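You operate a simulated robot arm through the tools that you are given. There is no shell and no other tool. Be economical: measure what you need, move in short steps, check, and stop when the job is done.

You are at the controls of a simulated robot arm. One attempt, no reset.

## Task
Sequence-check the pink packets on the collator, then switch off.
Fine: switch on and start; when the red lamp stops the run, reset and start again; all five end in pocket 2.

Only the result counts: the job must be done as asked and must still hold three seconds after the hand-in. Knocking over, shifting, dropping, spilling or breaking anything else fails it.

## Robot
A 5-joint arm with a two-finger parallel gripper on a trunk, on a base that drives. Base frame: it is fixed to the floor where the robot stands at the start and does not move with it; the origin is under the middle of the robot, x ahead of it, y to its left, z up. Readings come in mm, rad, newtons and seconds.
It reaches about 1134 mm from its shoulder. Its first joint turns from -2.601 to 2.601 rad. Places, roughly: collator power switch [700, 500, 900]; collator reset button [600, 800, 900]; collator run-out button [600, 700, 900]; collator start button [700, 600, 900]; collator stop button [600, 700, 900]. Payload 1.57 kg.
The tool frame sits at the grasp point between the pads (the TCP): z along the fingers, y along the line on which they close. The tips reach 30 mm beyond it. Largest opening 110 mm; finger width 24, thickness 12; the body of the gripper, 48 by 112 mm, starts 78 mm behind the TCP.
Orientation is that of the tool frame in the base frame, as a unit quaternion [x, y, z, w]. With the fingers straight down and closing along the base's y, the tool's x points along the base's -x, its y along +y and its z along -z.

## Interface
- The arm moves only by the tool play_rows. Its argument "targets" is a list of rows, each a list of 7 numbers: the gripper command, from -1 (shut) to 1 (fully open), values between in proportion, then the shift along the tool's x, y, z in mm, then the turn, a rotation vector about the tool's x, y, z in rad. In form: [[fingers, x, y, z, rx, ry, rz], ...]. A call has 1 to 8 rows; each row is the pose to reach, as a shift and turn from the pose commanded when the call began, along the tool's axes at that moment. A row lasts 0.2 s, in which the tool goes at most 50 mm and 0.15 rad; a call with a longer step from one row to the next is refused whole, and so is a gripper value outside its range. Where a pose cannot be reached the arm comes as near as it can. A force on the tool above 40 N (or 10 N above the force at the start of the call, whichever is more), or a blocked arm, ends the call early, and 0.2 s more pass. The fingers move at their own pace (about 72 mm/s each) and stop on an object; they squeeze with about 42 N. The grip force told is the motor's: it shows also when the fingers shut on nothing. Time passes only in rows, and 0.2 s behind the last, so rows that repeat a pose let the fingers close. It gives the time, the measured TCP pose, the force on the tool (base axes), the opening and the grip force at its end, in the units of the frame above (readings bear some noise), with the torque about the TCP (base axes, N m) and any sound that the robot's microphone picked up.
- Cameras (640 x 400 px; columns grow to the right, rows downward): "scene" is now at [39.1, 109.1, 1756.9]; the picture's right is [0.20, -0.98, 0.00], its down [-0.72, -0.15, -0.68] and it looks along [0.67, 0.14, -0.73] (base axes); focal length 289 px, centre (320, 200). "wrist" rides on the gripper at [70, 16, -141] in the tool frame; the picture's right is [-0.23, 0.97, 0.00], its down [-0.86, -0.20, -0.48] and it looks along [-0.47, -0.11, 0.88] (tool axes); focal length 222 px, centre (320, 200). There is no depth. A picture from a camera that has moved, and an enlarged one, comes with that camera's place and axes in the base frame and with its lens.
- camera(camera): a new picture of that camera. It takes no simulated time.
- raise_lower(by): slides the trunk up (or, below 0, down) by that many mm; the arm and the scene camera ride with it, the base frame stays. It gives what a move gives, with no picture.
- steer(legs): drives the robot by 1 to 6 legs, each [ahead, turn to the left] in mm and rad, along the robot's own axes; the way and the turn of a leg run together, so that a leg with both is an arc; at most 1500 mm and 3.142 rad a leg. The arm and the cameras ride along, it lands a little off, and it stops where it bumps. It gives what a move gives.
- aim_head(pan, tilt): turns the head with the scene camera to pan (to the left, within 2.705 rad either way) and tilt (down, from -0.506 to 1.204), counted from straight ahead of the robot. It gives what a move gives.
- enlarge(camera, box): a new picture of the part [left, top, right, bottom] of that camera's present view, enlarged. It takes no simulated time.
- job_done(): hands the job in; it is judged then, once.

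Work in short steps. Places have to be worked out from the pictures, the camera data and where the tool is seen: move nearer, look again, correct. Check each grasp and each placing, and mend what went wrong. You have 120 turns and 78 pictures in all, those below and enlarged ones among them. Open the gripper and draw the arm clear of the work before you hand the job in, unless the task says otherwise; then end with one line.

The tools are called after ">>>" as name(argument=value, ...) on one line, values as JSON. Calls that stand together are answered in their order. play_rows: Moves the arm, as the interface text tells. Its arguments: {"type":"object","properties":{"targets":{"type":"array","items":{"type":"array","items":{"type":"number"}}}},"required":["targets"]} The other tools are called the same way: raise_lower (by) slides the trunk up or down; steer (legs) drives the base; aim_head (pan, tilt) turns the head that bears the scene camera; camera (camera) takes a picture; enlarge (camera, box) takes an enlarged picture of a part of a camera's view; job_done () hands the job in.

At the start:

```text
time: 0.0
tcp_pos: [348.6, 545.0, 1043.5]
tool_rot: [-0.35, 0.937, 0.0, 0.001]
contact_force: [-0.2, 0.7, 0.0]
moment: [-0.09, -0.09, -0.02]
grip_width: 110.2
gripper_force: 0.0
trunk travel left (down, up): [-776.0, 194.0]
robot x, y, heading: [2.7, -79.4, -0.028]
head pan, tilt: [0.234, 0.822]
```

scene: 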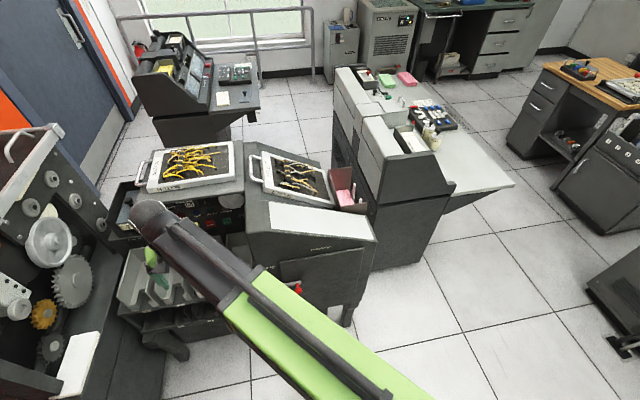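
wrist: 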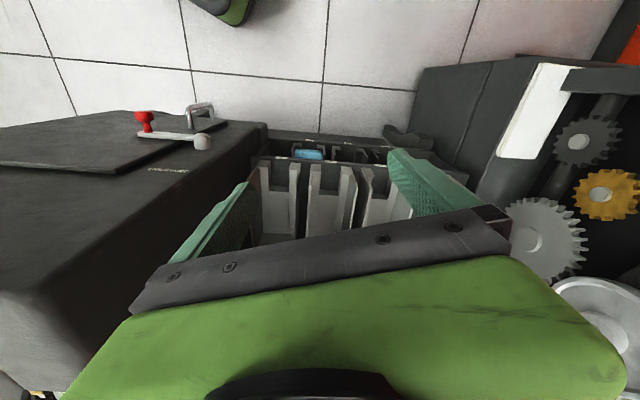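

The collator stands ahead-left with a button panel partly hidden by the arm. I look closer at it.

>>> enlarge(camera="scene", box=[100, 130, 380, 305])

>>> enlarge(camera="scene", box=[170, 180, 270, 243])

```text
2.29 times, centred on (240, 218) of scene
camera zoom: at [39.1, 109.1, 1756.9], right [0.2, -0.98, 0.0], down [-0.72, -0.15, -0.68], along [0.67, 0.14, -0.73], focal length 660 px, centre (503, 160)
```

zoom: 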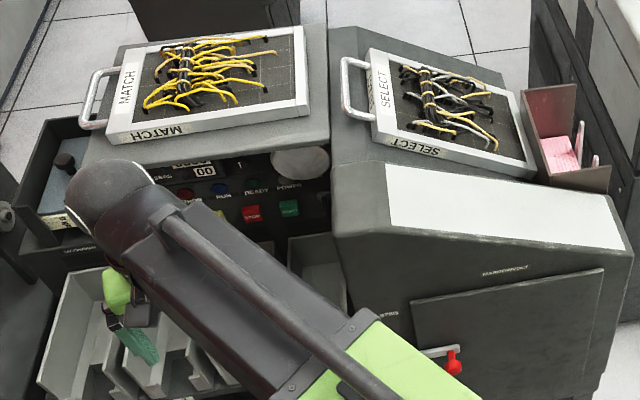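

```text
6.35 times, centred on (220, 212) of scene
camera zoom: at [39.1, 109.1, 1756.9], right [0.2, -0.98, 0.0], down [-0.72, -0.15, -0.68], along [0.67, 0.14, -0.73], focal length 1834 px, centre (955, 127)
```

zoom: 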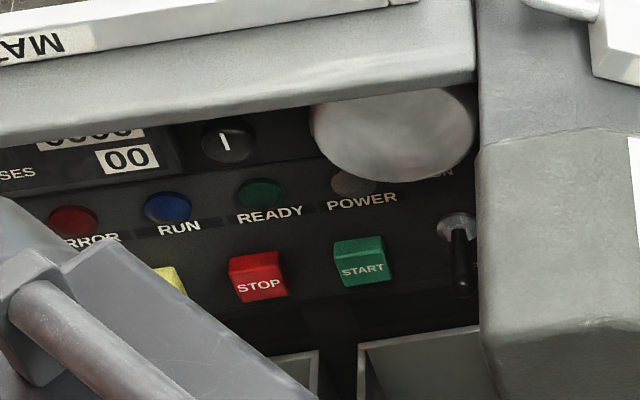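

The arm covers part of the panel. I raise the tool straight up, watching for force.

>>> play_rows(targets=[[-1, 0, 0, -50, 0, 0, 0], [-1, 0, 0, -100, 0, 0, 0], [-1, 0, 0, -150, 0, 0, 0], [-1, 20, -20, -180, 0, 0, 0], [-1, 50, -50, -190, 0, 0, 0], [-1, 75, -85, -190, 0, 0, 0], [-1, 105, -120, -190, 0, 0, 0], [-1, 135, -155, -190, 0, 0, 0]])

>>> camera(camera="scene")

>>> camera(camera="wrist")

```text
time: 1.8
tcp_pos: [348.7, 352.3, 1043.2]
tool_rot: [-0.35, 0.937, 0.001, 0.0]
contact_force: [-0.6, 0.1, 0.1]
moment: [0.0, -0.02, -0.01]
grip_width: 0.2
gripper_force: 21.3
out of reach, approached as far as the arm can: row 1, 2, 3, 4, 5, 6, 7, 8
trunk travel left (down, up): [-776.0, 194.0]
robot x, y, heading: [5.1, -79.0, -0.028]
head pan, tilt: [0.234, 0.822]
```

```text
73 pictures are left
camera scene: at [41.4, 108.1, 1756.9], right [0.2, -0.98, 0.0], down [-0.72, -0.15, -0.68], along [0.67, 0.14, -0.73], focal length 289 px, centre (320, 200)
```

scene: 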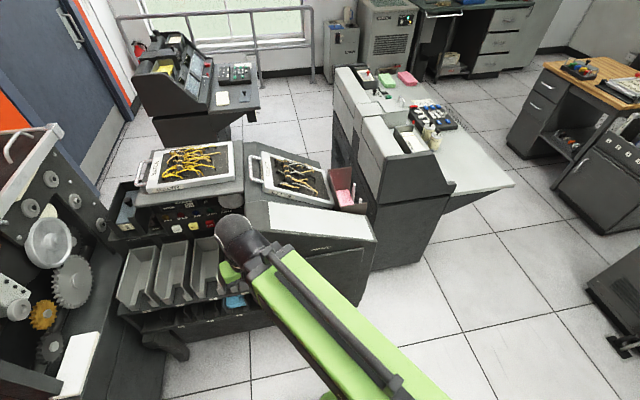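

```text
72 pictures are left
camera wrist: at [285.9, 318.1, 1183.1], right [-0.47, 0.88, 0.0], down [0.78, 0.41, 0.48], along [0.42, 0.22, -0.88], focal length 222 px, centre (320, 200)
```

wrist: 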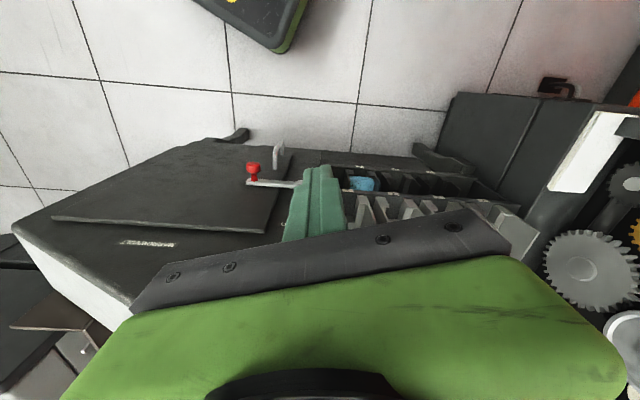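

The arm could not go higher with the tool upright, but the panel is uncovered now. I enlarge it.

>>> enlarge(camera="scene", box=[130, 190, 250, 265])

>>> enlarge(camera="scene", box=[105, 130, 375, 300])

>>> enlarge(camera="scene", box=[310, 160, 380, 220])

```text
5.33 times, centred on (190, 228) of scene
camera zoom: at [41.4, 108.1, 1756.9], right [0.2, -0.98, 0.0], down [-0.72, -0.15, -0.68], along [0.67, 0.14, -0.73], focal length 1541 px, centre (1013, 53)
```

zoom: 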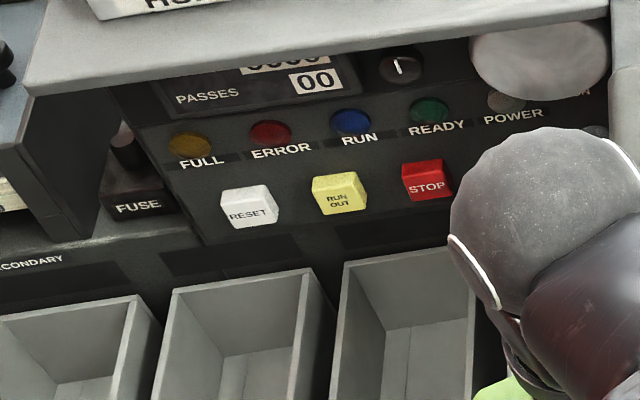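

```text
2.35 times, centred on (240, 215) of scene
camera zoom: at [41.4, 108.1, 1756.9], right [0.2, -0.98, 0.0], down [-0.72, -0.15, -0.68], along [0.67, 0.14, -0.73], focal length 680 px, centre (508, 165)
```

zoom: 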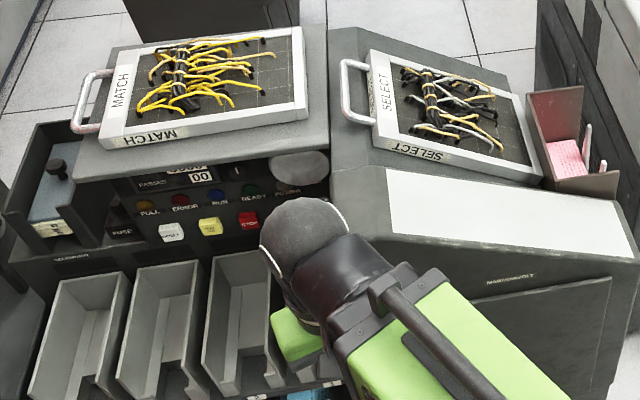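

```text
6.67 times, centred on (345, 190) of scene
camera zoom: at [41.4, 108.1, 1756.9], right [0.2, -0.98, 0.0], down [-0.72, -0.15, -0.68], along [0.67, 0.14, -0.73], focal length 1926 px, centre (153, 267)
```

zoom: 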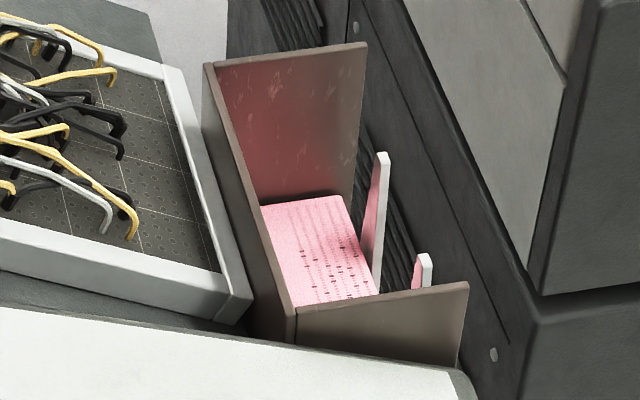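

Pink packets sit in the hopper at the right, and the labels are readable: RESET, RUN OUT, STOP, START, power toggle. I want to stand more squarely before the panel, so I swing the arm to the right and look left for free floor.

>>> play_rows(targets=[[-1, 30, -36, 0, 0, 0, 0], [-1, 60, -72, 0, 0, 0, 0], [-1, 90, -108, 0, 0, 0, 0], [-1, 120, -144, 0, 0, 0, 0], [-1, 150, -180, 0, 0, 0, 0], [-1, 180, -216, 0, 0, 0, 0], [-1, 205, -252, 0, 0, 0, 0], [-1, 230, -285, 0, 0, 0, 0]])

>>> aim_head(pan=0.9, tilt=0.95)

>>> camera(camera="scene")

```text
time: 3.6
tcp_pos: [562.0, 32.5, 1042.9]
tool_rot: [-0.35, 0.937, 0.0, -0.003]
contact_force: [0.5, -0.7, 0.4]
moment: [0.06, 0.05, 0.03]
grip_width: 0.2
gripper_force: 21.0
out of reach, approached as far as the arm can: row 1, 2, 3, 4, 5, 6, 7, 8
trunk travel left (down, up): [-776.0, 194.0]
robot x, y, heading: [0.7, -82.1, -0.033]
head pan, tilt: [0.234, 0.822]
```

```text
time: 4.6
tcp_pos: [560.3, 33.2, 1042.8]
tool_rot: [-0.35, 0.937, 0.001, -0.003]
contact_force: [-0.1, 0.2, -0.8]
moment: [0.0, 0.0, 0.0]
grip_width: 0.0
gripper_force: 21.6
trunk travel left (down, up): [-776.0, 194.0]
robot x, y, heading: [0.5, -77.7, -0.031]
head pan, tilt: [0.901, 0.949]
```

```text
68 pictures are left
camera scene: at [10.5, 147.7, 1747.3], right [0.77, -0.64, 0.0], down [-0.52, -0.62, -0.58], along [0.38, 0.45, -0.81], focal length 289 px, centre (320, 200)
```

scene: 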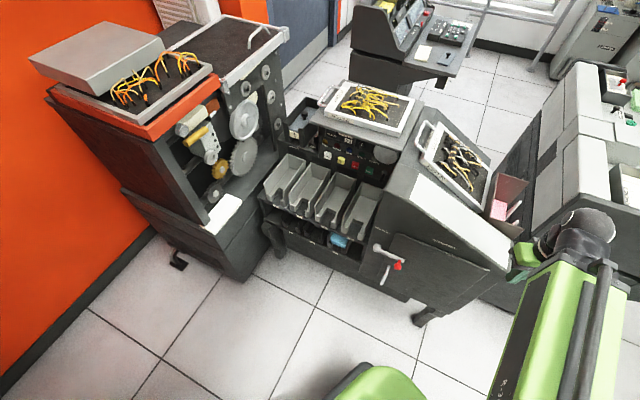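

The floor to the left is free (gear machine foot is about y 900). I back-step sideways in small legs: turn right, reverse 350 mm, turn to face the panel.

>>> steer(legs=[[0, -1.13], [-350, 0], [0, 1.53]])

>>> aim_head(pan=0.1, tilt=0.85)

>>> camera(camera="scene")

```text
time: 7.6
tcp_pos: [415.6, -559.4, 1043.2]
tool_rot: [0.159, 0.987, 0.002, -0.003]
contact_force: [-0.1, 0.7, 0.0]
moment: [-0.01, -0.01, -0.04]
grip_width: 0.0
gripper_force: 21.3
trunk travel left (down, up): [-776.0, 194.0]
robot x, y, heading: [21.9, -144.8, -0.902]
head pan, tilt: [0.901, 0.949]
stopped in leg 1: the robot was blocked; the commanded pose is now the measured one
```

```text
time: 8.7
tcp_pos: [417.9, -559.1, 1042.9]
tool_rot: [0.158, 0.987, 0.001, -0.002]
contact_force: [0.4, 1.0, -0.1]
moment: [-0.03, 0.01, -0.02]
grip_width: 0.0
gripper_force: 21.1
trunk travel left (down, up): [-776.0, 194.0]
robot x, y, heading: [21.8, -146.3, -0.899]
head pan, tilt: [0.099, 0.85]
```

```text
67 pictures are left
camera scene: at [183.9, -56.9, 1754.7], right [-0.72, -0.7, 0.0], down [-0.52, 0.54, -0.66], along [0.46, -0.47, -0.75], focal length 289 px, centre (320, 200)
```

scene: 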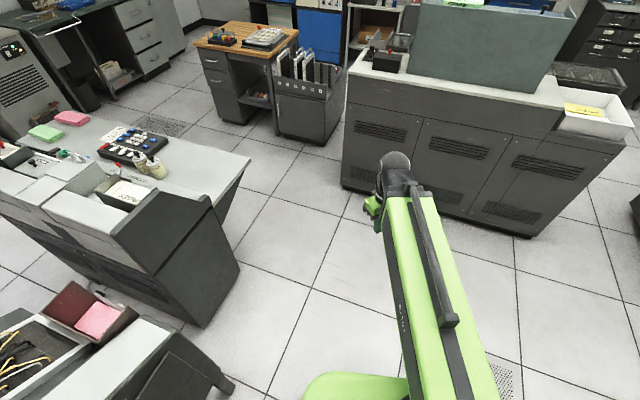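

Something blocked the turn. I look around the base to find what.

>>> aim_head(pan=-1.5, tilt=1.1)

>>> camera(camera="scene")

>>> aim_head(pan=2.6, tilt=1.1)

>>> camera(camera="scene")

>>> aim_head(pan=1.3, tilt=1.1)

>>> camera(camera="scene")

```text
time: 10.4
tcp_pos: [416.8, -559.8, 1043.1]
tool_rot: [0.158, 0.987, 0.002, -0.003]
contact_force: [-0.3, 0.2, -0.8]
moment: [0.01, -0.03, 0.02]
grip_width: 0.3
gripper_force: 21.7
trunk travel left (down, up): [-776.0, 194.0]
robot x, y, heading: [22.7, -143.8, -0.898]
head pan, tilt: [-1.499, 1.1]
```

```text
66 pictures are left
camera scene: at [82.9, -43.6, 1737.0], right [-0.68, 0.74, 0.0], down [0.66, 0.6, -0.45], along [-0.33, -0.31, -0.89], focal length 289 px, centre (320, 200)
```

scene: 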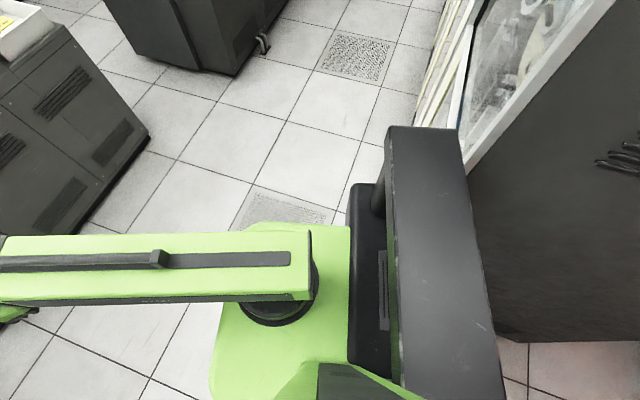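

```text
time: 13.7
tcp_pos: [417.4, -559.0, 1043.9]
tool_rot: [0.158, 0.987, 0.002, -0.003]
contact_force: [0.3, 0.4, -0.1]
moment: [-0.03, 0.01, 0.03]
grip_width: 0.0
gripper_force: 21.5
trunk travel left (down, up): [-776.0, 194.0]
robot x, y, heading: [20.5, -139.7, -0.897]
head pan, tilt: [2.601, 1.1]
```

```text
65 pictures are left
camera scene: at [121.2, 61.7, 1737.0], right [0.99, 0.13, 0.0], down [0.12, -0.88, -0.45], along [-0.06, 0.45, -0.89], focal length 289 px, centre (320, 200)
```

scene: 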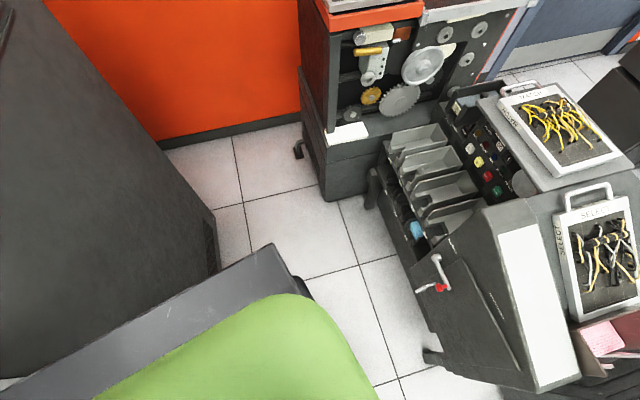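

```text
time: 15.2
tcp_pos: [418.5, -559.9, 1043.3]
tool_rot: [0.159, 0.987, 0.002, -0.003]
contact_force: [-0.5, 0.3, 0.2]
moment: [0.0, -0.04, 0.01]
grip_width: 0.2
gripper_force: 21.5
trunk travel left (down, up): [-776.0, 194.0]
robot x, y, heading: [24.4, -140.1, -0.9]
head pan, tilt: [1.3, 1.1]
```

```text
64 pictures are left
camera scene: at [187.5, 23.8, 1737.0], right [0.39, -0.92, 0.0], down [-0.82, -0.35, -0.45], along [0.42, 0.18, -0.89], focal length 289 px, centre (320, 200)
```

scene: 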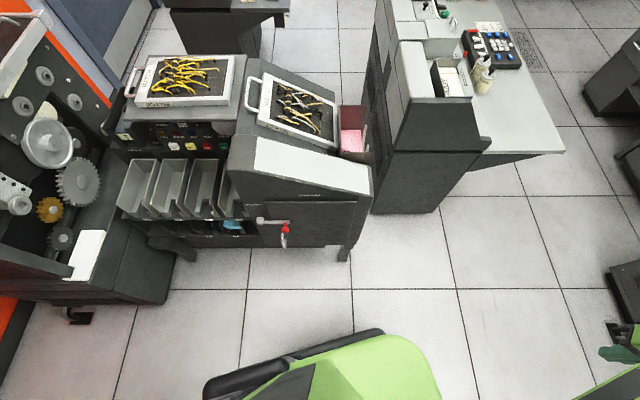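

A tall cabinet stands right behind the robot, so the column hit it. I retract the arm, go forward a little along the free floor, and then turn left.

>>> play_rows(targets=[[-1, 35, 19, 0, 0, 0, 0], [-1, 70, 38, 0, 0, 0, 0], [-1, 105, 57, 0, 0, 0, 0], [-1, 140, 76, 0, 0, 0, 0], [-1, 176, 95, 0, 0, 0, 0]])

>>> steer(legs=[[130, 0]])

>>> steer(legs=[[0, 0.9]])

```text
time: 16.4
tcp_pos: [415.8, -558.2, 1043.7]
tool_rot: [0.158, 0.987, 0.002, -0.003]
contact_force: [0.1, 0.3, -0.2]
moment: [-0.01, -0.04, 0.02]
grip_width: 0.0
gripper_force: 21.2
out of reach, approached as far as the arm can: row 1, 2, 3, 4, 5
trunk travel left (down, up): [-776.0, 194.0]
robot x, y, heading: [24.0, -144.6, -0.896]
head pan, tilt: [1.3, 1.1]
```

```text
time: 17.7
tcp_pos: [497.1, -660.7, 1042.7]
tool_rot: [0.159, 0.987, 0.003, -0.004]
contact_force: [-0.1, -0.1, 0.4]
moment: [0.02, 0.04, 0.0]
grip_width: 0.0
gripper_force: 21.3
trunk travel left (down, up): [-776.0, 194.0]
robot x, y, heading: [99.8, -243.9, -0.906]
head pan, tilt: [1.3, 1.1]
```

```text
time: 20.4
tcp_pos: [669.4, -192.2, 1044.3]
tool_rot: [-0.29, 0.957, 0.002, -0.005]
contact_force: [-0.1, -1.4, 0.4]
moment: [0.07, -0.05, 0.01]
grip_width: 0.2
gripper_force: 21.1
trunk travel left (down, up): [-776.0, 194.0]
robot x, y, heading: [97.6, -216.0, -0.003]
head pan, tilt: [1.3, 1.1]
```

Turned freely now. I straighten the finger spin to the arm's plane and lower the tool a bit to allow retracting.

>>> play_rows(targets=[[-1, 0, 0, 40, 0, 0, 0.14], [-1, 0, 0, 80, 0, 0, 0.28], [-1, 20, 13, 110, 0, 0, 0.42], [-1, 50, 33, 130, 0, 0, 0.546], [-1, 83, 55, 130, 0, 0, 0.546]])

```text
time: 21.6
tcp_pos: [669.1, -189.1, 1043.5]
tool_rot: [-0.02, 1.0, 0.0, -0.006]
contact_force: [0.9, 0.5, 0.2]
moment: [-0.02, 0.03, 0.01]
grip_width: 0.0
gripper_force: 21.6
out of reach, approached as far as the arm can: row 1, 2, 3, 4, 5
trunk travel left (down, up): [-776.0, 194.0]
robot x, y, heading: [99.7, -217.3, -0.002]
head pan, tilt: [1.3, 1.1]
```

No motion in height or radius. I test a pure lowering.

>>> play_rows(targets=[[-1, 0, 0, 40, 0, 0, 0], [-1, 0, 0, 80, 0, 0, 0]])

>>> aim_head(pan=0.0, tilt=0.9)

>>> camera(camera="scene")

```text
time: 22.2
tcp_pos: [670.7, -189.9, 1043.0]
tool_rot: [-0.021, 1.0, -0.001, -0.007]
contact_force: [0.3, -0.8, -1.1]
moment: [0.0, -0.04, 0.01]
grip_width: 0.0
gripper_force: 21.6
out of reach, approached as far as the arm can: row 1, 2
trunk travel left (down, up): [-776.0, 194.0]
robot x, y, heading: [104.3, -217.6, 0.005]
head pan, tilt: [1.3, 1.1]
```

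```text
time: 23.7
tcp_pos: [670.4, -189.3, 1043.0]
tool_rot: [-0.021, 1.0, 0.0, -0.007]
contact_force: [0.1, 0.5, 0.1]
moment: [0.02, -0.01, -0.01]
grip_width: 0.0
gripper_force: 20.9
trunk travel left (down, up): [-776.0, 194.0]
robot x, y, heading: [99.8, -217.7, -0.004]
head pan, tilt: [0.0, 0.901]
```

```text
63 pictures are left
camera scene: at [132.3, -44.5, 1750.8], right [0.0, -1.0, 0.0], down [-0.78, 0.0, -0.62], along [0.62, 0.0, -0.78], focal length 289 px, centre (320, 200)
```

scene: 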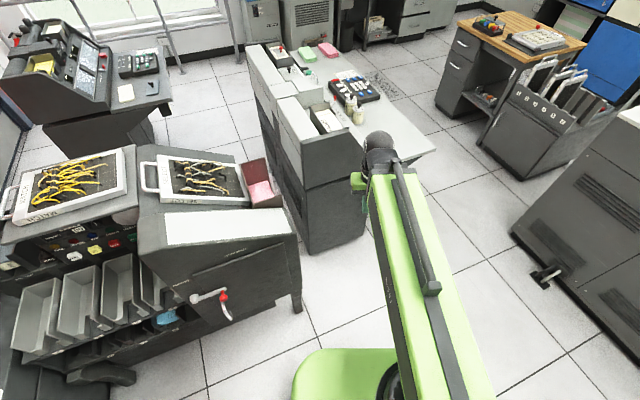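

Lowering with the tool vertical seems refused. I test pitching the tool outward (rotation about -y of the tool).

>>> play_rows(targets=[[-1, 0, 0, 0, 0, -0.14, 0], [-1, 0, 0, 0, 0, -0.28, 0], [-1, 0, 0, 0, 0, -0.42, 0]])

```text
time: 24.5
tcp_pos: [766.7, -183.7, 1063.4]
tool_rot: [-0.021, 0.979, 0.004, 0.202]
contact_force: [-0.5, 0.3, 0.0]
moment: [0.0, 0.01, 0.0]
grip_width: 0.1
gripper_force: 21.2
out of reach, approached as far as the arm can: row 1, 2, 3
trunk travel left (down, up): [-776.0, 194.0]
robot x, y, heading: [96.8, -218.6, 0.0]
head pan, tilt: [0.0, 0.901]
```

The wrist turned while shoulder and elbow stayed put; likely the stored command lies far inside reach from my earlier clipped moves. I command outward 200 mm to test this.

>>> play_rows(targets=[[-1, -45, 0, 20, 0, 0, 0], [-1, -90, 0, 40, 0, 0, 0], [-1, -135, 0, 60, 0, 0, 0], [-1, -180, 0, 80, 0, 0, 0]])

```text
time: 25.5
tcp_pos: [965.1, -175.2, 1062.9]
tool_rot: [-0.02, 0.979, 0.005, 0.202]
contact_force: [0.4, -0.6, 0.2]
moment: [0.02, -0.01, 0.01]
grip_width: 0.1
gripper_force: 20.8
out of reach, approached as far as the arm can: row 4
trunk travel left (down, up): [-776.0, 194.0]
robot x, y, heading: [97.3, -215.0, 0.001]
head pan, tilt: [0.0, 0.901]
```

That moved as commanded, so the limits are real ones. I now test retracting and lowering in the pitched pose.

>>> play_rows(targets=[[-1, 44, 0, 8, 0, 0, 0], [-1, 88, 0, 16, 0, 0, 0], [-1, 132, 0, 24, 0, 0, 0], [-1, 177, 0, 32, 0, 0, 0]])

```text
time: 26.5
tcp_pos: [812.5, -181.5, 1063.7]
tool_rot: [-0.021, 0.979, 0.004, 0.203]
contact_force: [-0.9, -0.2, 0.6]
moment: [0.01, -0.02, 0.01]
grip_width: 0.0
gripper_force: 21.4
out of reach, approached as far as the arm can: row 1, 2, 3, 4
trunk travel left (down, up): [-776.0, 194.0]
robot x, y, heading: [98.5, -217.1, -0.004]
head pan, tilt: [0.0, 0.901]
```

Height comes only from the trunk; the boom just swings, extends and tips. I set the tool upright again and raise the trunk, so I can reposition without touching anything.

>>> play_rows(targets=[[-1, 32, 0, -7, 0, 0.14, 0], [-1, 64, 0, -14, 0, 0.28, 0], [-1, 96, 0, -20, 0, 0.41, 0]])

>>> raise_lower(by=190)

>>> play_rows(targets=[[-1, 2, -48, 0, 0, 0, 0], [-1, 8, -96, 0, 0, 0, 0], [-1, 16, -144, 0, 0, 0, 0], [-1, 26, -192, 0, 0, 0, 0], [-1, 36, -239, 0, 0, 0, 0], [-1, 57, -284, 0, 0, 0, 0], [-1, 80, -327, 0, 0, 0, 0], [-1, 106, -369, 0, 0, 0, 0]])

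>>> play_rows(targets=[[-1, 32, -38, 0, 0, 0, 0], [-1, 66, -74, 0, 0, 0, 0], [-1, 104, -106, 0, 0, 0, 0], [-1, 144, -136, 0, 0, 0, 0], [-1, 184, -164, 0, 0, 0, 0]])

```text
time: 27.3
tcp_pos: [717.0, -183.5, 1044.0]
tool_rot: [-0.021, 1.0, 0.0, -0.001]
contact_force: [0.4, 0.0, 0.5]
moment: [0.0, 0.02, -0.04]
grip_width: 0.1
gripper_force: 20.8
out of reach, approached as far as the arm can: row 1, 2
trunk travel left (down, up): [-776.0, 194.0]
robot x, y, heading: [101.3, -220.5, 0.006]
head pan, tilt: [0.0, 0.901]
```

```text
time: 29.4
tcp_pos: [717.5, -183.1, 1232.5]
tool_rot: [-0.021, 1.0, 0.0, -0.001]
contact_force: [0.1, 0.6, 0.2]
moment: [0.01, -0.04, 0.01]
grip_width: 0.0
gripper_force: 21.4
trunk travel left (down, up): [-966.0, 4.0]
robot x, y, heading: [99.2, -218.3, -0.001]
head pan, tilt: [0.0, 0.901]
```

```text
time: 31.2
tcp_pos: [627.1, -558.3, 1232.9]
tool_rot: [-0.021, 1.0, 0.0, -0.001]
contact_force: [-0.6, -0.5, 0.1]
moment: [0.03, 0.01, 0.0]
grip_width: 0.1
gripper_force: 21.2
trunk travel left (down, up): [-966.0, 4.0]
robot x, y, heading: [101.3, -214.9, 0.004]
head pan, tilt: [0.0, 0.901]
```

```text
time: 32.4
tcp_pos: [449.2, -729.3, 1232.5]
tool_rot: [-0.021, 1.0, -0.001, -0.001]
contact_force: [0.4, -0.2, 0.0]
moment: [-0.02, -0.02, -0.01]
grip_width: 0.0
gripper_force: 20.8
trunk travel left (down, up): [-966.0, 4.0]
robot x, y, heading: [98.0, -216.2, -0.004]
head pan, tilt: [0.0, 0.901]
```

Arm is tucked to the right. Now turn left about 2 rad and go forward 210 mm toward the upper left.

>>> steer(legs=[[0, 2.0], [210, 0]])

>>> aim_head(pan=-1.2, tilt=0.85)

>>> camera(camera="scene")

```text
time: 38.5
tcp_pos: [376.6, 388.4, 1231.7]
tool_rot: [0.863, -0.506, 0.001, 0.001]
contact_force: [-0.8, 1.2, -0.1]
moment: [-0.08, 0.01, 0.02]
grip_width: 0.0
gripper_force: 21.0
trunk travel left (down, up): [-966.0, 4.0]
robot x, y, heading: [20.6, -183.7, 2.052]
head pan, tilt: [0.0, 0.901]
stopped in leg 2: the robot was blocked; the commanded pose is now the measured one
```

```text
time: 39.9
tcp_pos: [374.8, 385.6, 1233.4]
tool_rot: [0.863, -0.505, 0.001, 0.001]
contact_force: [0.2, -0.6, 0.6]
moment: [-0.03, 0.02, 0.02]
grip_width: 0.2
gripper_force: 21.4
trunk travel left (down, up): [-966.0, 4.0]
robot x, y, heading: [17.6, -182.6, 2.047]
head pan, tilt: [-1.201, 0.85]
```

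```text
62 pictures are left
camera scene: at [-57.9, -244.9, 1944.7], right [0.75, -0.66, 0.0], down [-0.5, -0.56, -0.66], along [0.43, 0.5, -0.75], focal length 289 px, centre (320, 200)
```

scene: 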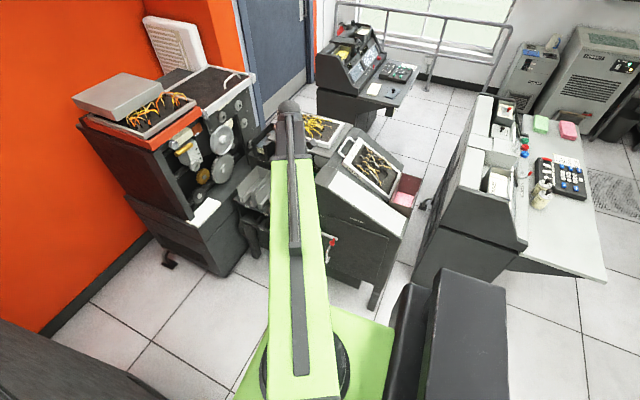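

The base bumped the cabinet ahead-left. I turn right to heading about 1.4 and go forward 230 mm parallel to the cabinet, with the tool high over everything.

>>> steer(legs=[[0, -0.65], [230, 0]])

>>> camera(camera="scene")

>>> camera(camera="wrist")

```text
time: 43.4
tcp_pos: [685.3, 284.5, 1233.1]
tool_rot: [-0.657, 0.754, -0.001, -0.001]
contact_force: [-0.4, 0.5, -0.2]
moment: [-0.07, -0.02, 0.03]
grip_width: 0.1
gripper_force: 21.1
trunk travel left (down, up): [-966.0, 4.0]
robot x, y, heading: [75.6, 39.9, 1.418]
head pan, tilt: [-1.201, 0.85]
```

```text
61 pictures are left
camera scene: at [-20.9, 40.3, 1944.8], right [0.21, -0.98, 0.0], down [-0.73, -0.16, -0.66], along [0.64, 0.14, -0.75], focal length 289 px, centre (320, 200)
```

scene: 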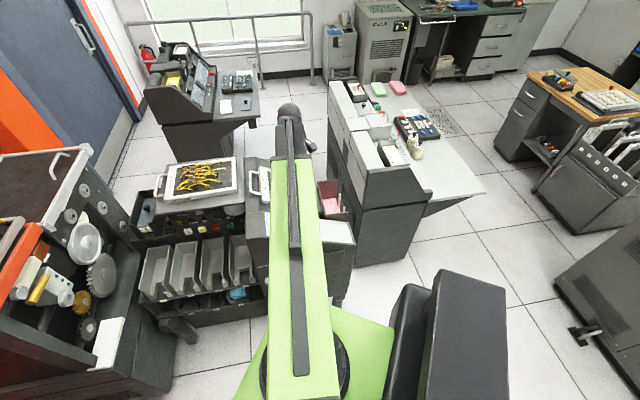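

```text
60 pictures are left
camera wrist: at [660.8, 218.4, 1372.9], right [-0.93, 0.36, 0.0], down [0.31, 0.82, 0.48], along [0.17, 0.44, -0.88], focal length 222 px, centre (320, 200)
```

wrist: 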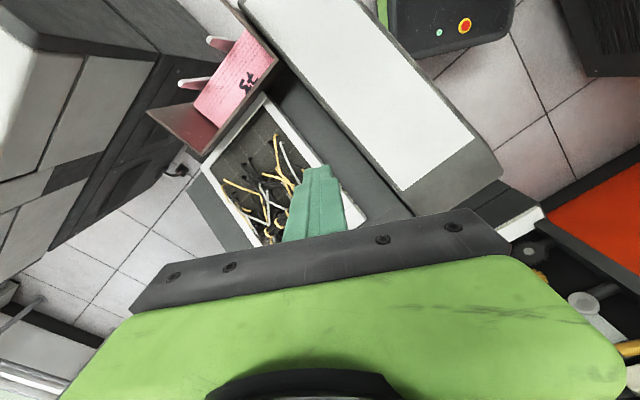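

Good position in front of the collator. I enlarge the panel to triangulate buttons with the earlier view.

>>> enlarge(camera="scene", box=[130, 150, 290, 250])

>>> enlarge(camera="scene", box=[160, 200, 256, 260])

```text
4.00 times, centred on (210, 200) of scene
camera zoom: at [-20.9, 40.3, 1944.8], right [0.21, -0.98, 0.0], down [-0.73, -0.16, -0.66], along [0.64, 0.14, -0.75], focal length 1156 px, centre (760, 200)
```

zoom: 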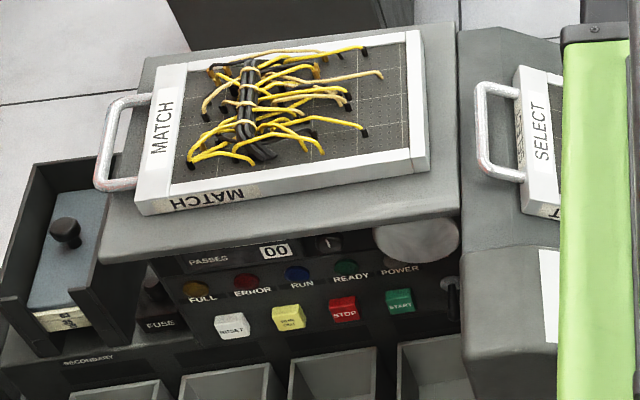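

```text
6.67 times, centred on (208, 230) of scene
camera zoom: at [-20.9, 40.3, 1944.8], right [0.21, -0.98, 0.0], down [-0.73, -0.16, -0.66], along [0.64, 0.14, -0.75], focal length 1926 px, centre (1067, 0)
```

zoom: 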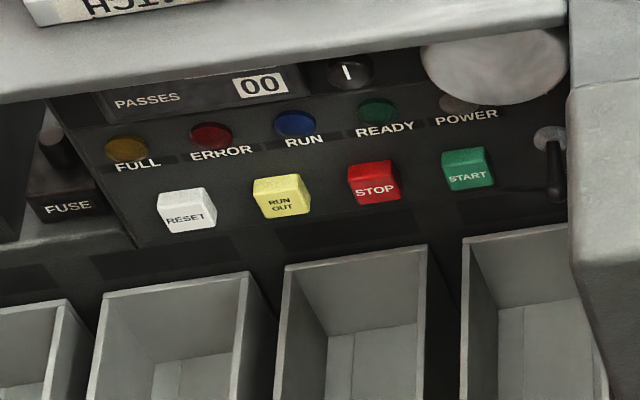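

Readings give start near (665, 615, 865). I swing the arm left to bearing ~48°, aligning the spin with the arm plane.

>>> play_rows(targets=[[-1, -28, 39, 0, 0, 0, 0.1], [-1, -57, 78, 0, 0, 0, 0.2], [-1, -86, 117, 0, 0, 0, 0.3], [-1, -115, 156, 0, 0, 0, 0.4], [-1, -144, 195, 0, 0, 0, 0.5], [-1, -172, 234, 0, 0, 0, 0.59]])

```text
time: 44.8
tcp_pos: [475.8, 488.8, 1233.5]
tool_rot: [-0.408, 0.913, -0.002, 0.0]
contact_force: [0.6, 0.2, 0.3]
moment: [-0.02, -0.02, -0.01]
grip_width: 0.0
gripper_force: 21.1
trunk travel left (down, up): [-966.0, 4.0]
robot x, y, heading: [77.2, 40.2, 1.419]
head pan, tilt: [-1.201, 0.85]
```

Now tip the tool up about the wrist to 40° below horizontal.

>>> play_rows(targets=[[-1, -35, 0, -2.5, 0, -0.145, 0], [-1, -69, 0, -10, 0, -0.29, 0], [-1, -101, 0, -22, 0, -0.435, 0], [-1, -131, 0, -39, 0, -0.58, 0], [-1, -159, 0, -60, 0, -0.725, 0], [-1, -184, 0, -86, 0, -0.873, 0]])

>>> camera(camera="wrist")

```text
time: 46.2
tcp_pos: [601.2, 624.9, 1317.6]
tool_rot: [-0.371, 0.827, 0.172, 0.387]
contact_force: [-0.1, 0.3, 0.3]
moment: [-0.04, -0.02, 0.03]
grip_width: 0.0
gripper_force: 21.1
trunk travel left (down, up): [-966.0, 4.0]
robot x, y, heading: [74.8, 36.1, 1.416]
head pan, tilt: [-1.201, 0.85]
```

```text
57 pictures are left
camera wrist: at [486.9, 520.8, 1354.1], right [-0.63, 0.76, 0.17], down [0.27, 0.0, 0.96], along [0.73, 0.65, -0.21], focal length 222 px, centre (320, 200)
```

wrist: 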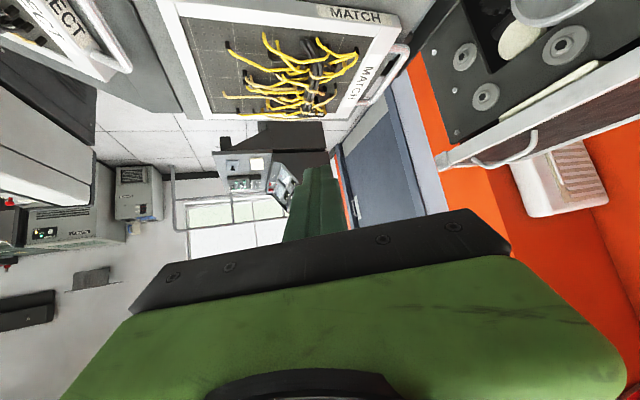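

The camera sits below the tool in this pose. I retract 50 mm and lower the trunk 300 mm to look at the panel from the front.

>>> play_rows(targets=[[-1, 16, 0, -19, 0, 0, 0], [-1, 32, 0, -38, 0, 0, 0]])

>>> raise_lower(by=-300)

>>> camera(camera="wrist")

>>> camera(camera="scene")

```text
time: 46.8
tcp_pos: [573.4, 595.1, 1316.9]
tool_rot: [-0.372, 0.828, 0.172, 0.383]
contact_force: [0.7, 0.0, -0.4]
moment: [-0.02, -0.03, 0.0]
grip_width: 0.0
gripper_force: 21.2
out of reach, approached as far as the arm can: row 2
trunk travel left (down, up): [-966.0, 4.0]
robot x, y, heading: [75.3, 37.3, 1.417]
head pan, tilt: [-1.201, 0.85]
```

```text
time: 48.9
tcp_pos: [572.7, 592.7, 1087.9]
tool_rot: [-0.37, 0.826, 0.173, 0.388]
contact_force: [-8.9, -8.7, 5.3]
moment: [-0.03, 0.02, -0.09]
grip_width: 0.0
gripper_force: 21.3
trunk travel left (down, up): [-734.0, 236.0]
robot x, y, heading: [73.5, 38.7, 1.414]
head pan, tilt: [-1.201, 0.85]
stopped: the force on the tool passed its limit at 73 N (the readings are from after the stop); the commanded pose is now the measured one
```

```text
56 pictures are left
camera wrist: at [458.7, 489.4, 1122.3], right [-0.63, 0.76, 0.17], down [0.27, 0.0, 0.96], along [0.73, 0.66, -0.2], focal length 222 px, centre (320, 200)
```

wrist: 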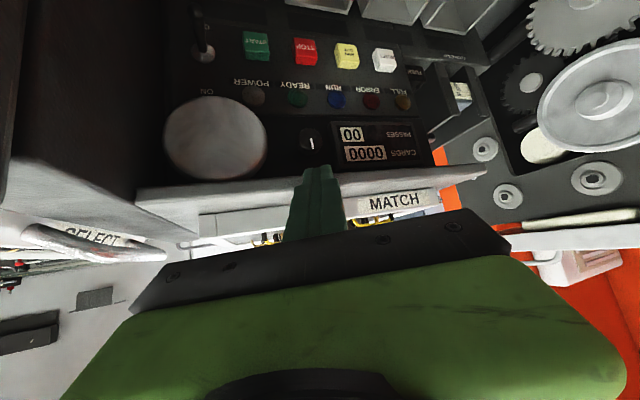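

```text
55 pictures are left
camera scene: at [-22.9, 37.0, 1711.8], right [0.21, -0.98, 0.0], down [-0.73, -0.16, -0.66], along [0.65, 0.14, -0.75], focal length 289 px, centre (320, 200)
```

scene: 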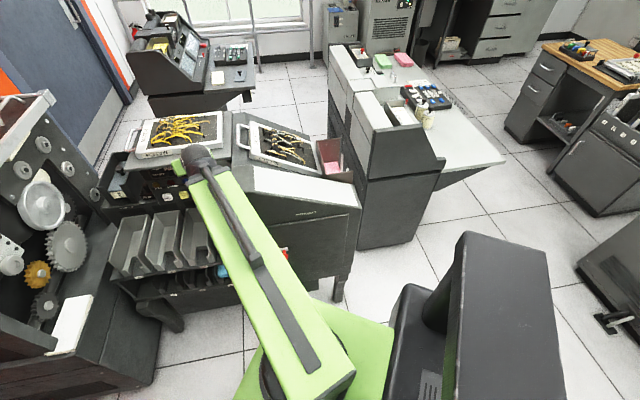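

The fingertips touched the top of the shelf that overhangs the panel (z≈1068). I raise clear of it and swing the arm right in preparation for moving the base farther left, because the toggle sits beside the hood wall.

>>> raise_lower(by=140)

>>> play_rows(targets=[[-1, 1, -48, -1.2, 0.049, 0, 0.041], [-1, 4, -95.7, -4.7, 0.0985, 0, 0.0827], [-1, 8.9, -143, -10.6, 0.148, 0, 0.124], [-1, 15.8, -189.6, -18.8, 0.197, 0, 0.165], [-1, 24.6, -235.7, -29.3, 0.246, 0, 0.207], [-1, 35.3, -280.9, -42, 0.296, 0, 0.248], [-1, 47.8, -324.5, -56.9, 0.345, 0, 0.289]])

>>> steer(legs=[[0, 0.3], [150, 0]])

```text
time: 50.5
tcp_pos: [574.6, 595.0, 1227.0]
tool_rot: [-0.372, 0.825, 0.174, 0.387]
contact_force: [0.5, 0.4, 0.6]
moment: [0.01, 0.0, -0.04]
grip_width: 0.2
gripper_force: 21.3
trunk travel left (down, up): [-874.0, 96.0]
robot x, y, heading: [77.9, 39.8, 1.413]
head pan, tilt: [-1.201, 0.85]
```

```text
time: 52.1
tcp_pos: [768.4, 322.9, 1227.2]
tool_rot: [-0.177, 0.887, 0.084, 0.418]
contact_force: [0.4, -0.3, -0.5]
moment: [0.02, 0.01, 0.0]
grip_width: 0.2
gripper_force: 21.4
trunk travel left (down, up): [-874.0, 96.0]
robot x, y, heading: [72.6, 39.2, 1.42]
head pan, tilt: [-1.201, 0.85]
```

```text
time: 54.5
tcp_pos: [627.2, 666.7, 1226.5]
tool_rot: [-0.31, 0.85, 0.146, 0.4]
contact_force: [1.3, -0.3, -0.3]
moment: [0.03, 0.04, 0.06]
grip_width: 0.0
gripper_force: 21.2
trunk travel left (down, up): [-874.0, 96.0]
robot x, y, heading: [49.3, 183.5, 1.708]
head pan, tilt: [-1.201, 0.85]
```

The base is placed well but a bit too near for a flat tool. I back up and come forward again some 55 mm nearer the cabinet side.

>>> steer(legs=[[0, -0.238], [-250, 0], [0, 0.23], [220, 0]])

```text
time: 59.3
tcp_pos: [579.9, 630.5, 1227.4]
tool_rot: [-0.306, 0.851, 0.144, 0.402]
contact_force: [0.3, -0.3, 0.0]
moment: [-0.02, 0.01, 0.03]
grip_width: 0.1
gripper_force: 21.2
trunk travel left (down, up): [-874.0, 96.0]
robot x, y, heading: [-5.8, 155.8, 1.697]
head pan, tilt: [-1.201, 0.85]
```

Now at (-6, 156) without a bump. I tip the tool down to be clear of the shelf edge and lower the trunk in two steps, watching force.

>>> play_rows(targets=[[-1, 24, 0, -1.3, 0, 0.1, 0], [-1, 50, 0, -5.4, 0, 0.21, 0], [-1, 75, 0, -12, 0, 0.32, 0]])

>>> raise_lower(by=-180)

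>>> camera(camera="wrist")

>>> camera(camera="scene")

```text
time: 60.1
tcp_pos: [535.0, 594.7, 1177.0]
tool_rot: [-0.326, 0.905, 0.093, 0.259]
contact_force: [-0.2, 0.5, -0.1]
moment: [0.0, 0.01, 0.0]
grip_width: 0.1
gripper_force: 21.2
trunk travel left (down, up): [-874.0, 96.0]
robot x, y, heading: [-9.2, 156.2, 1.692]
head pan, tilt: [-1.201, 0.85]
```

```text
time: 62.1
tcp_pos: [536.5, 593.4, 996.9]
tool_rot: [-0.326, 0.904, 0.094, 0.26]
contact_force: [0.3, 0.4, -0.5]
moment: [-0.03, -0.05, 0.02]
grip_width: 0.0
gripper_force: 21.7
trunk travel left (down, up): [-694.0, 276.0]
robot x, y, heading: [-7.4, 152.2, 1.694]
head pan, tilt: [-1.201, 0.85]
```

```text
54 pictures are left
camera wrist: at [421.7, 520.6, 1078.4], right [-0.47, 0.87, 0.12], down [0.49, 0.15, 0.86], along [0.73, 0.47, -0.5], focal length 222 px, centre (320, 200)
```

wrist: 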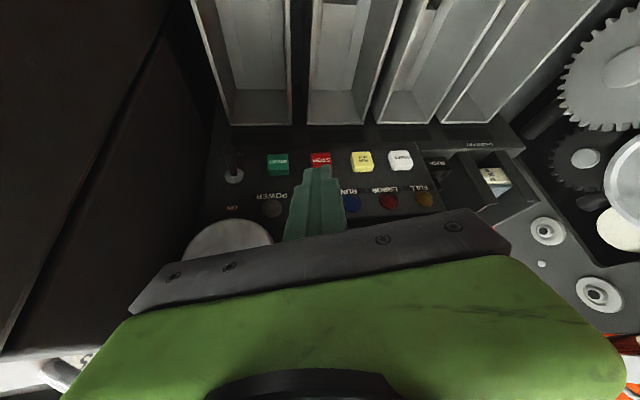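

```text
53 pictures are left
camera scene: at [-100.9, 125.9, 1672.4], right [0.47, -0.88, 0.0], down [-0.66, -0.36, -0.66], along [0.58, 0.31, -0.75], focal length 289 px, centre (320, 200)
```

scene: 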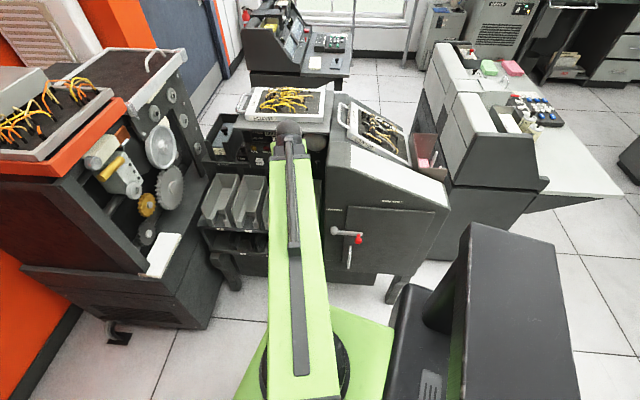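

I look closer at the toggle and panel.

>>> enlarge(camera="wrist", box=[190, 100, 318, 180])

>>> enlarge(camera="scene", box=[180, 90, 350, 196])

```text
5.00 times, centred on (254, 140) of wrist
camera zoom: at [421.7, 520.6, 1078.4], right [-0.47, 0.87, 0.12], down [0.49, 0.15, 0.86], along [0.73, 0.47, -0.5], focal length 1111 px, centre (650, 500)
```

zoom: 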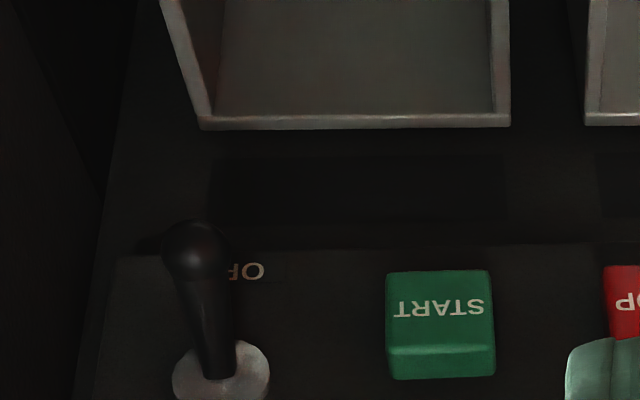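

```text
3.76 times, centred on (265, 143) of scene
camera zoom: at [-100.9, 125.9, 1672.4], right [0.47, -0.88, 0.0], down [-0.66, -0.36, -0.66], along [0.58, 0.31, -0.75], focal length 1088 px, centre (527, 415)
```

zoom: 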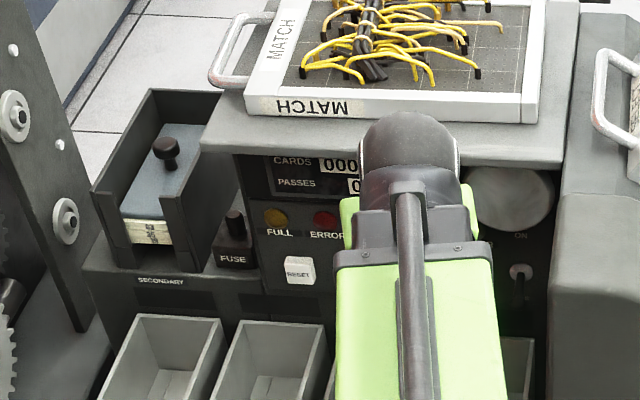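

Toggle ball is about (664, 546, 860), pivot about (687, 557, 882), START about (661, 612, 867). I lower 120 mm in front of the shelf, then tip the tool in under it.

>>> raise_lower(by=-120)

>>> play_rows(targets=[[-1, -25, 0, -1.3, 0, -0.104, 0], [-1, -50, 0, -5.2, 0, -0.208, 0], [-1, -74, 0, -11.7, 0, -0.313, 0]])

>>> play_rows(targets=[[-1, 0, 0, 0, 0, 0, 0.14], [-1, 0, 0, 0, 0, 0, 0.28], [-1, 0, 0, 0, 0, 0, 0.42], [-1, 0, 0, 0, 0, 0, 0.56], [-1, 0, 0, 0, 0, 0, 0.7], [-1, 0, 0, 0, 0, 0, 0.84], [-1, 0, 0, 0, 0, 0, 0.98], [-1, 0, 0, 0, 0, 0, 1.12]])

>>> play_rows(targets=[[-1, 0, 0, 0, 0, 0, 0.15], [-1, 0, 0, 0, 0, 0, 0.3], [-1, 0, 0, 0, 0, 0, 0.45]])

>>> camera(camera="wrist")

```text
time: 63.6
tcp_pos: [535.9, 594.1, 877.2]
tool_rot: [-0.325, 0.904, 0.093, 0.261]
contact_force: [-0.5, 0.4, -0.4]
moment: [0.01, -0.01, -0.01]
grip_width: 0.0
gripper_force: 21.1
trunk travel left (down, up): [-574.0, 396.0]
robot x, y, heading: [-5.6, 153.2, 1.693]
head pan, tilt: [-1.201, 0.85]
```

```text
time: 64.4
tcp_pos: [580.1, 630.9, 926.9]
tool_rot: [-0.308, 0.852, 0.145, 0.399]
contact_force: [0.6, 0.7, 0.1]
moment: [-0.01, -0.03, 0.01]
grip_width: 0.0
gripper_force: 22.0
trunk travel left (down, up): [-574.0, 396.0]
robot x, y, heading: [-6.9, 156.2, 1.695]
head pan, tilt: [-1.201, 0.85]
```

```text
time: 66.2
tcp_pos: [579.7, 629.9, 926.1]
tool_rot: [0.193, 0.885, 0.335, 0.261]
contact_force: [0.2, -0.6, 1.0]
moment: [-0.01, 0.0, 0.01]
grip_width: 0.0
gripper_force: 21.6
trunk travel left (down, up): [-574.0, 396.0]
robot x, y, heading: [-10.4, 153.8, 1.69]
head pan, tilt: [-1.201, 0.85]
```

```text
time: 67.0
tcp_pos: [579.4, 630.3, 926.2]
tool_rot: [0.386, 0.819, 0.384, 0.179]
contact_force: [0.5, 0.2, -0.3]
moment: [-0.01, 0.0, 0.0]
grip_width: 0.2
gripper_force: 21.7
trunk travel left (down, up): [-574.0, 396.0]
robot x, y, heading: [-10.0, 154.4, 1.693]
head pan, tilt: [-1.201, 0.85]
```

```text
50 pictures are left
camera wrist: at [459.2, 620.9, 1027.9], right [0.63, 0.22, 0.75], down [0.16, -0.97, 0.15], along [0.76, 0.03, -0.65], focal length 222 px, centre (320, 200)
```

wrist: 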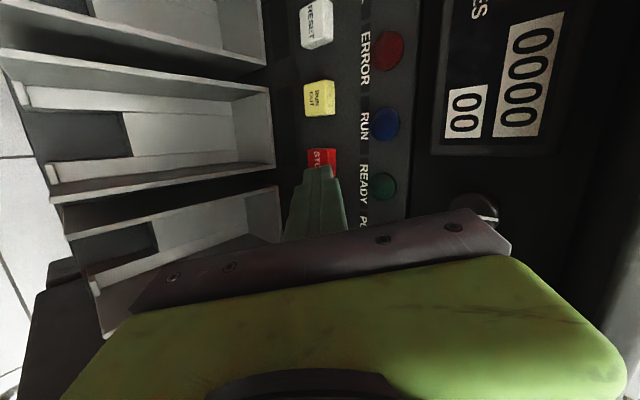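

Hood wall is close to the toggle's right. I'll use the right finger of an opened gripper instead, so the body stays left: spin back, lower 80 mm, then open.

>>> play_rows(targets=[[-1, 0, 0, 0, 0, 0, -0.145], [-1, 0, 0, 0, 0, 0, -0.29], [-1, 0, 0, 0, 0, 0, -0.435], [-1, 0, 0, 0, 0, 0, -0.58], [-1, 0, 0, 0, 0, 0, -0.725], [-1, 0, 0, 0, 0, 0, -0.87], [-1, 0, 0, 0, 0, 0, -1.015], [-1, 0, 0, 0, 0, 0, -1.16]])

>>> play_rows(targets=[[-1, 0, 0, 0, 0, 0, -0.137], [-1, 0, 0, 0, 0, 0, -0.274], [-1, 0, 0, 0, 0, 0, -0.41]])

>>> raise_lower(by=-80)

>>> play_rows(targets=[[1, 0, 0, 0, 0, 0, 0], [1, 0, 0, 0, 0, 0, 0], [1, 0, 0, 0, 0, 0, 0], [1, 0, 0, 0, 0, 0, 0]])

>>> camera(camera="wrist")

```text
time: 68.8
tcp_pos: [578.6, 629.5, 926.6]
tool_rot: [-0.13, 0.896, 0.222, 0.361]
contact_force: [0.0, 0.2, -0.3]
moment: [-0.02, 0.0, 0.0]
grip_width: 0.0
gripper_force: 21.5
trunk travel left (down, up): [-574.0, 396.0]
robot x, y, heading: [-8.6, 153.7, 1.693]
head pan, tilt: [-1.201, 0.85]
```

```text
time: 69.6
tcp_pos: [578.7, 629.4, 927.0]
tool_rot: [-0.308, 0.852, 0.144, 0.398]
contact_force: [0.1, -0.2, -0.5]
moment: [-0.02, -0.03, -0.02]
grip_width: 0.0
gripper_force: 21.1
trunk travel left (down, up): [-574.0, 396.0]
robot x, y, heading: [-6.6, 151.6, 1.694]
head pan, tilt: [-1.201, 0.85]
```

```text
time: 70.7
tcp_pos: [580.2, 629.9, 846.1]
tool_rot: [-0.308, 0.852, 0.145, 0.398]
contact_force: [-0.2, 0.0, -0.2]
moment: [-0.02, 0.02, 0.0]
grip_width: 0.0
gripper_force: 21.5
trunk travel left (down, up): [-494.0, 476.0]
robot x, y, heading: [-6.7, 158.5, 1.695]
head pan, tilt: [-1.201, 0.85]
```

```text
time: 71.7
tcp_pos: [579.8, 630.0, 845.6]
tool_rot: [-0.307, 0.852, 0.144, 0.399]
contact_force: [-0.3, -0.3, 0.7]
moment: [0.0, -0.02, 0.01]
grip_width: 110.0
gripper_force: 0.1
trunk travel left (down, up): [-494.0, 476.0]
robot x, y, heading: [-4.3, 154.8, 1.694]
head pan, tilt: [-1.201, 0.85]
```

```text
49 pictures are left
camera wrist: at [450.8, 544.4, 881.8], right [-0.51, 0.84, 0.18], down [0.27, -0.04, 0.96], along [0.82, 0.54, -0.21], focal length 222 px, centre (320, 200)
```

wrist: 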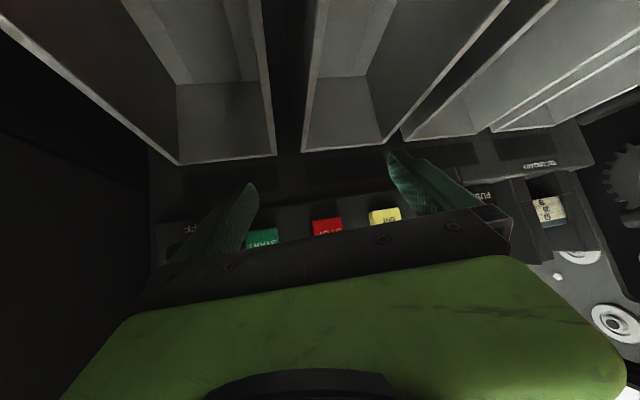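

Finger geometry matches my model. I swing the arm right ~4.5° so the right finger comes beneath the toggle ball.

>>> play_rows(targets=[[1, 1, -29.4, -1, 0.03, 0, 0.025], [1, 2.8, -58.7, -3.3, 0.0597, 0, 0.0502]])

>>> enlarge(camera="wrist", box=[130, 130, 370, 280])

>>> enlarge(camera="scene", box=[200, 120, 380, 232])

```text
time: 72.3
tcp_pos: [613.5, 582.2, 844.6]
tool_rot: [-0.274, 0.863, 0.129, 0.404]
contact_force: [0.2, 0.1, 0.0]
moment: [0.0, -0.02, 0.07]
grip_width: 109.8
gripper_force: 0.1
trunk travel left (down, up): [-494.0, 476.0]
robot x, y, heading: [-7.0, 152.0, 1.692]
head pan, tilt: [-1.201, 0.85]
```

```text
2.67 times, centred on (250, 205) of wrist
camera zoom: at [478.8, 506.7, 881.8], right [-0.44, 0.88, 0.18], down [0.26, -0.06, 0.96], along [0.86, 0.47, -0.21], focal length 592 px, centre (507, 187)
```

zoom: 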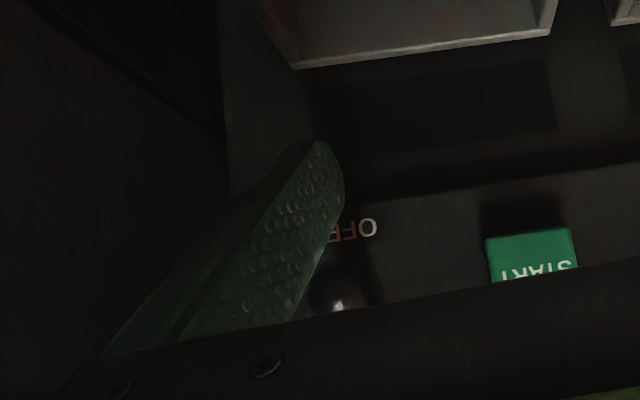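

```text
3.56 times, centred on (290, 176) of scene
camera zoom: at [-100.9, 126.0, 1472.4], right [0.47, -0.88, 0.0], down [-0.66, -0.36, -0.66], along [0.58, 0.31, -0.75], focal length 1027 px, centre (427, 285)
```

zoom: 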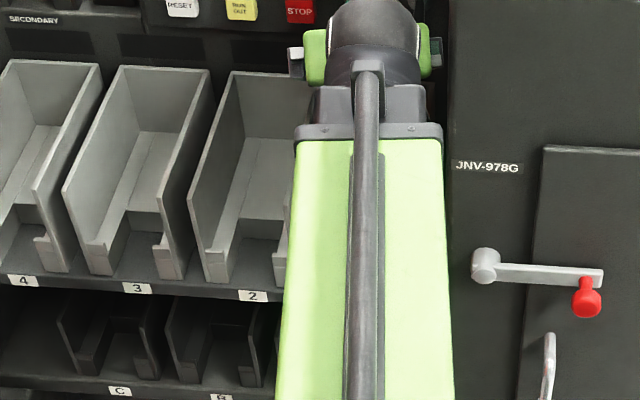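

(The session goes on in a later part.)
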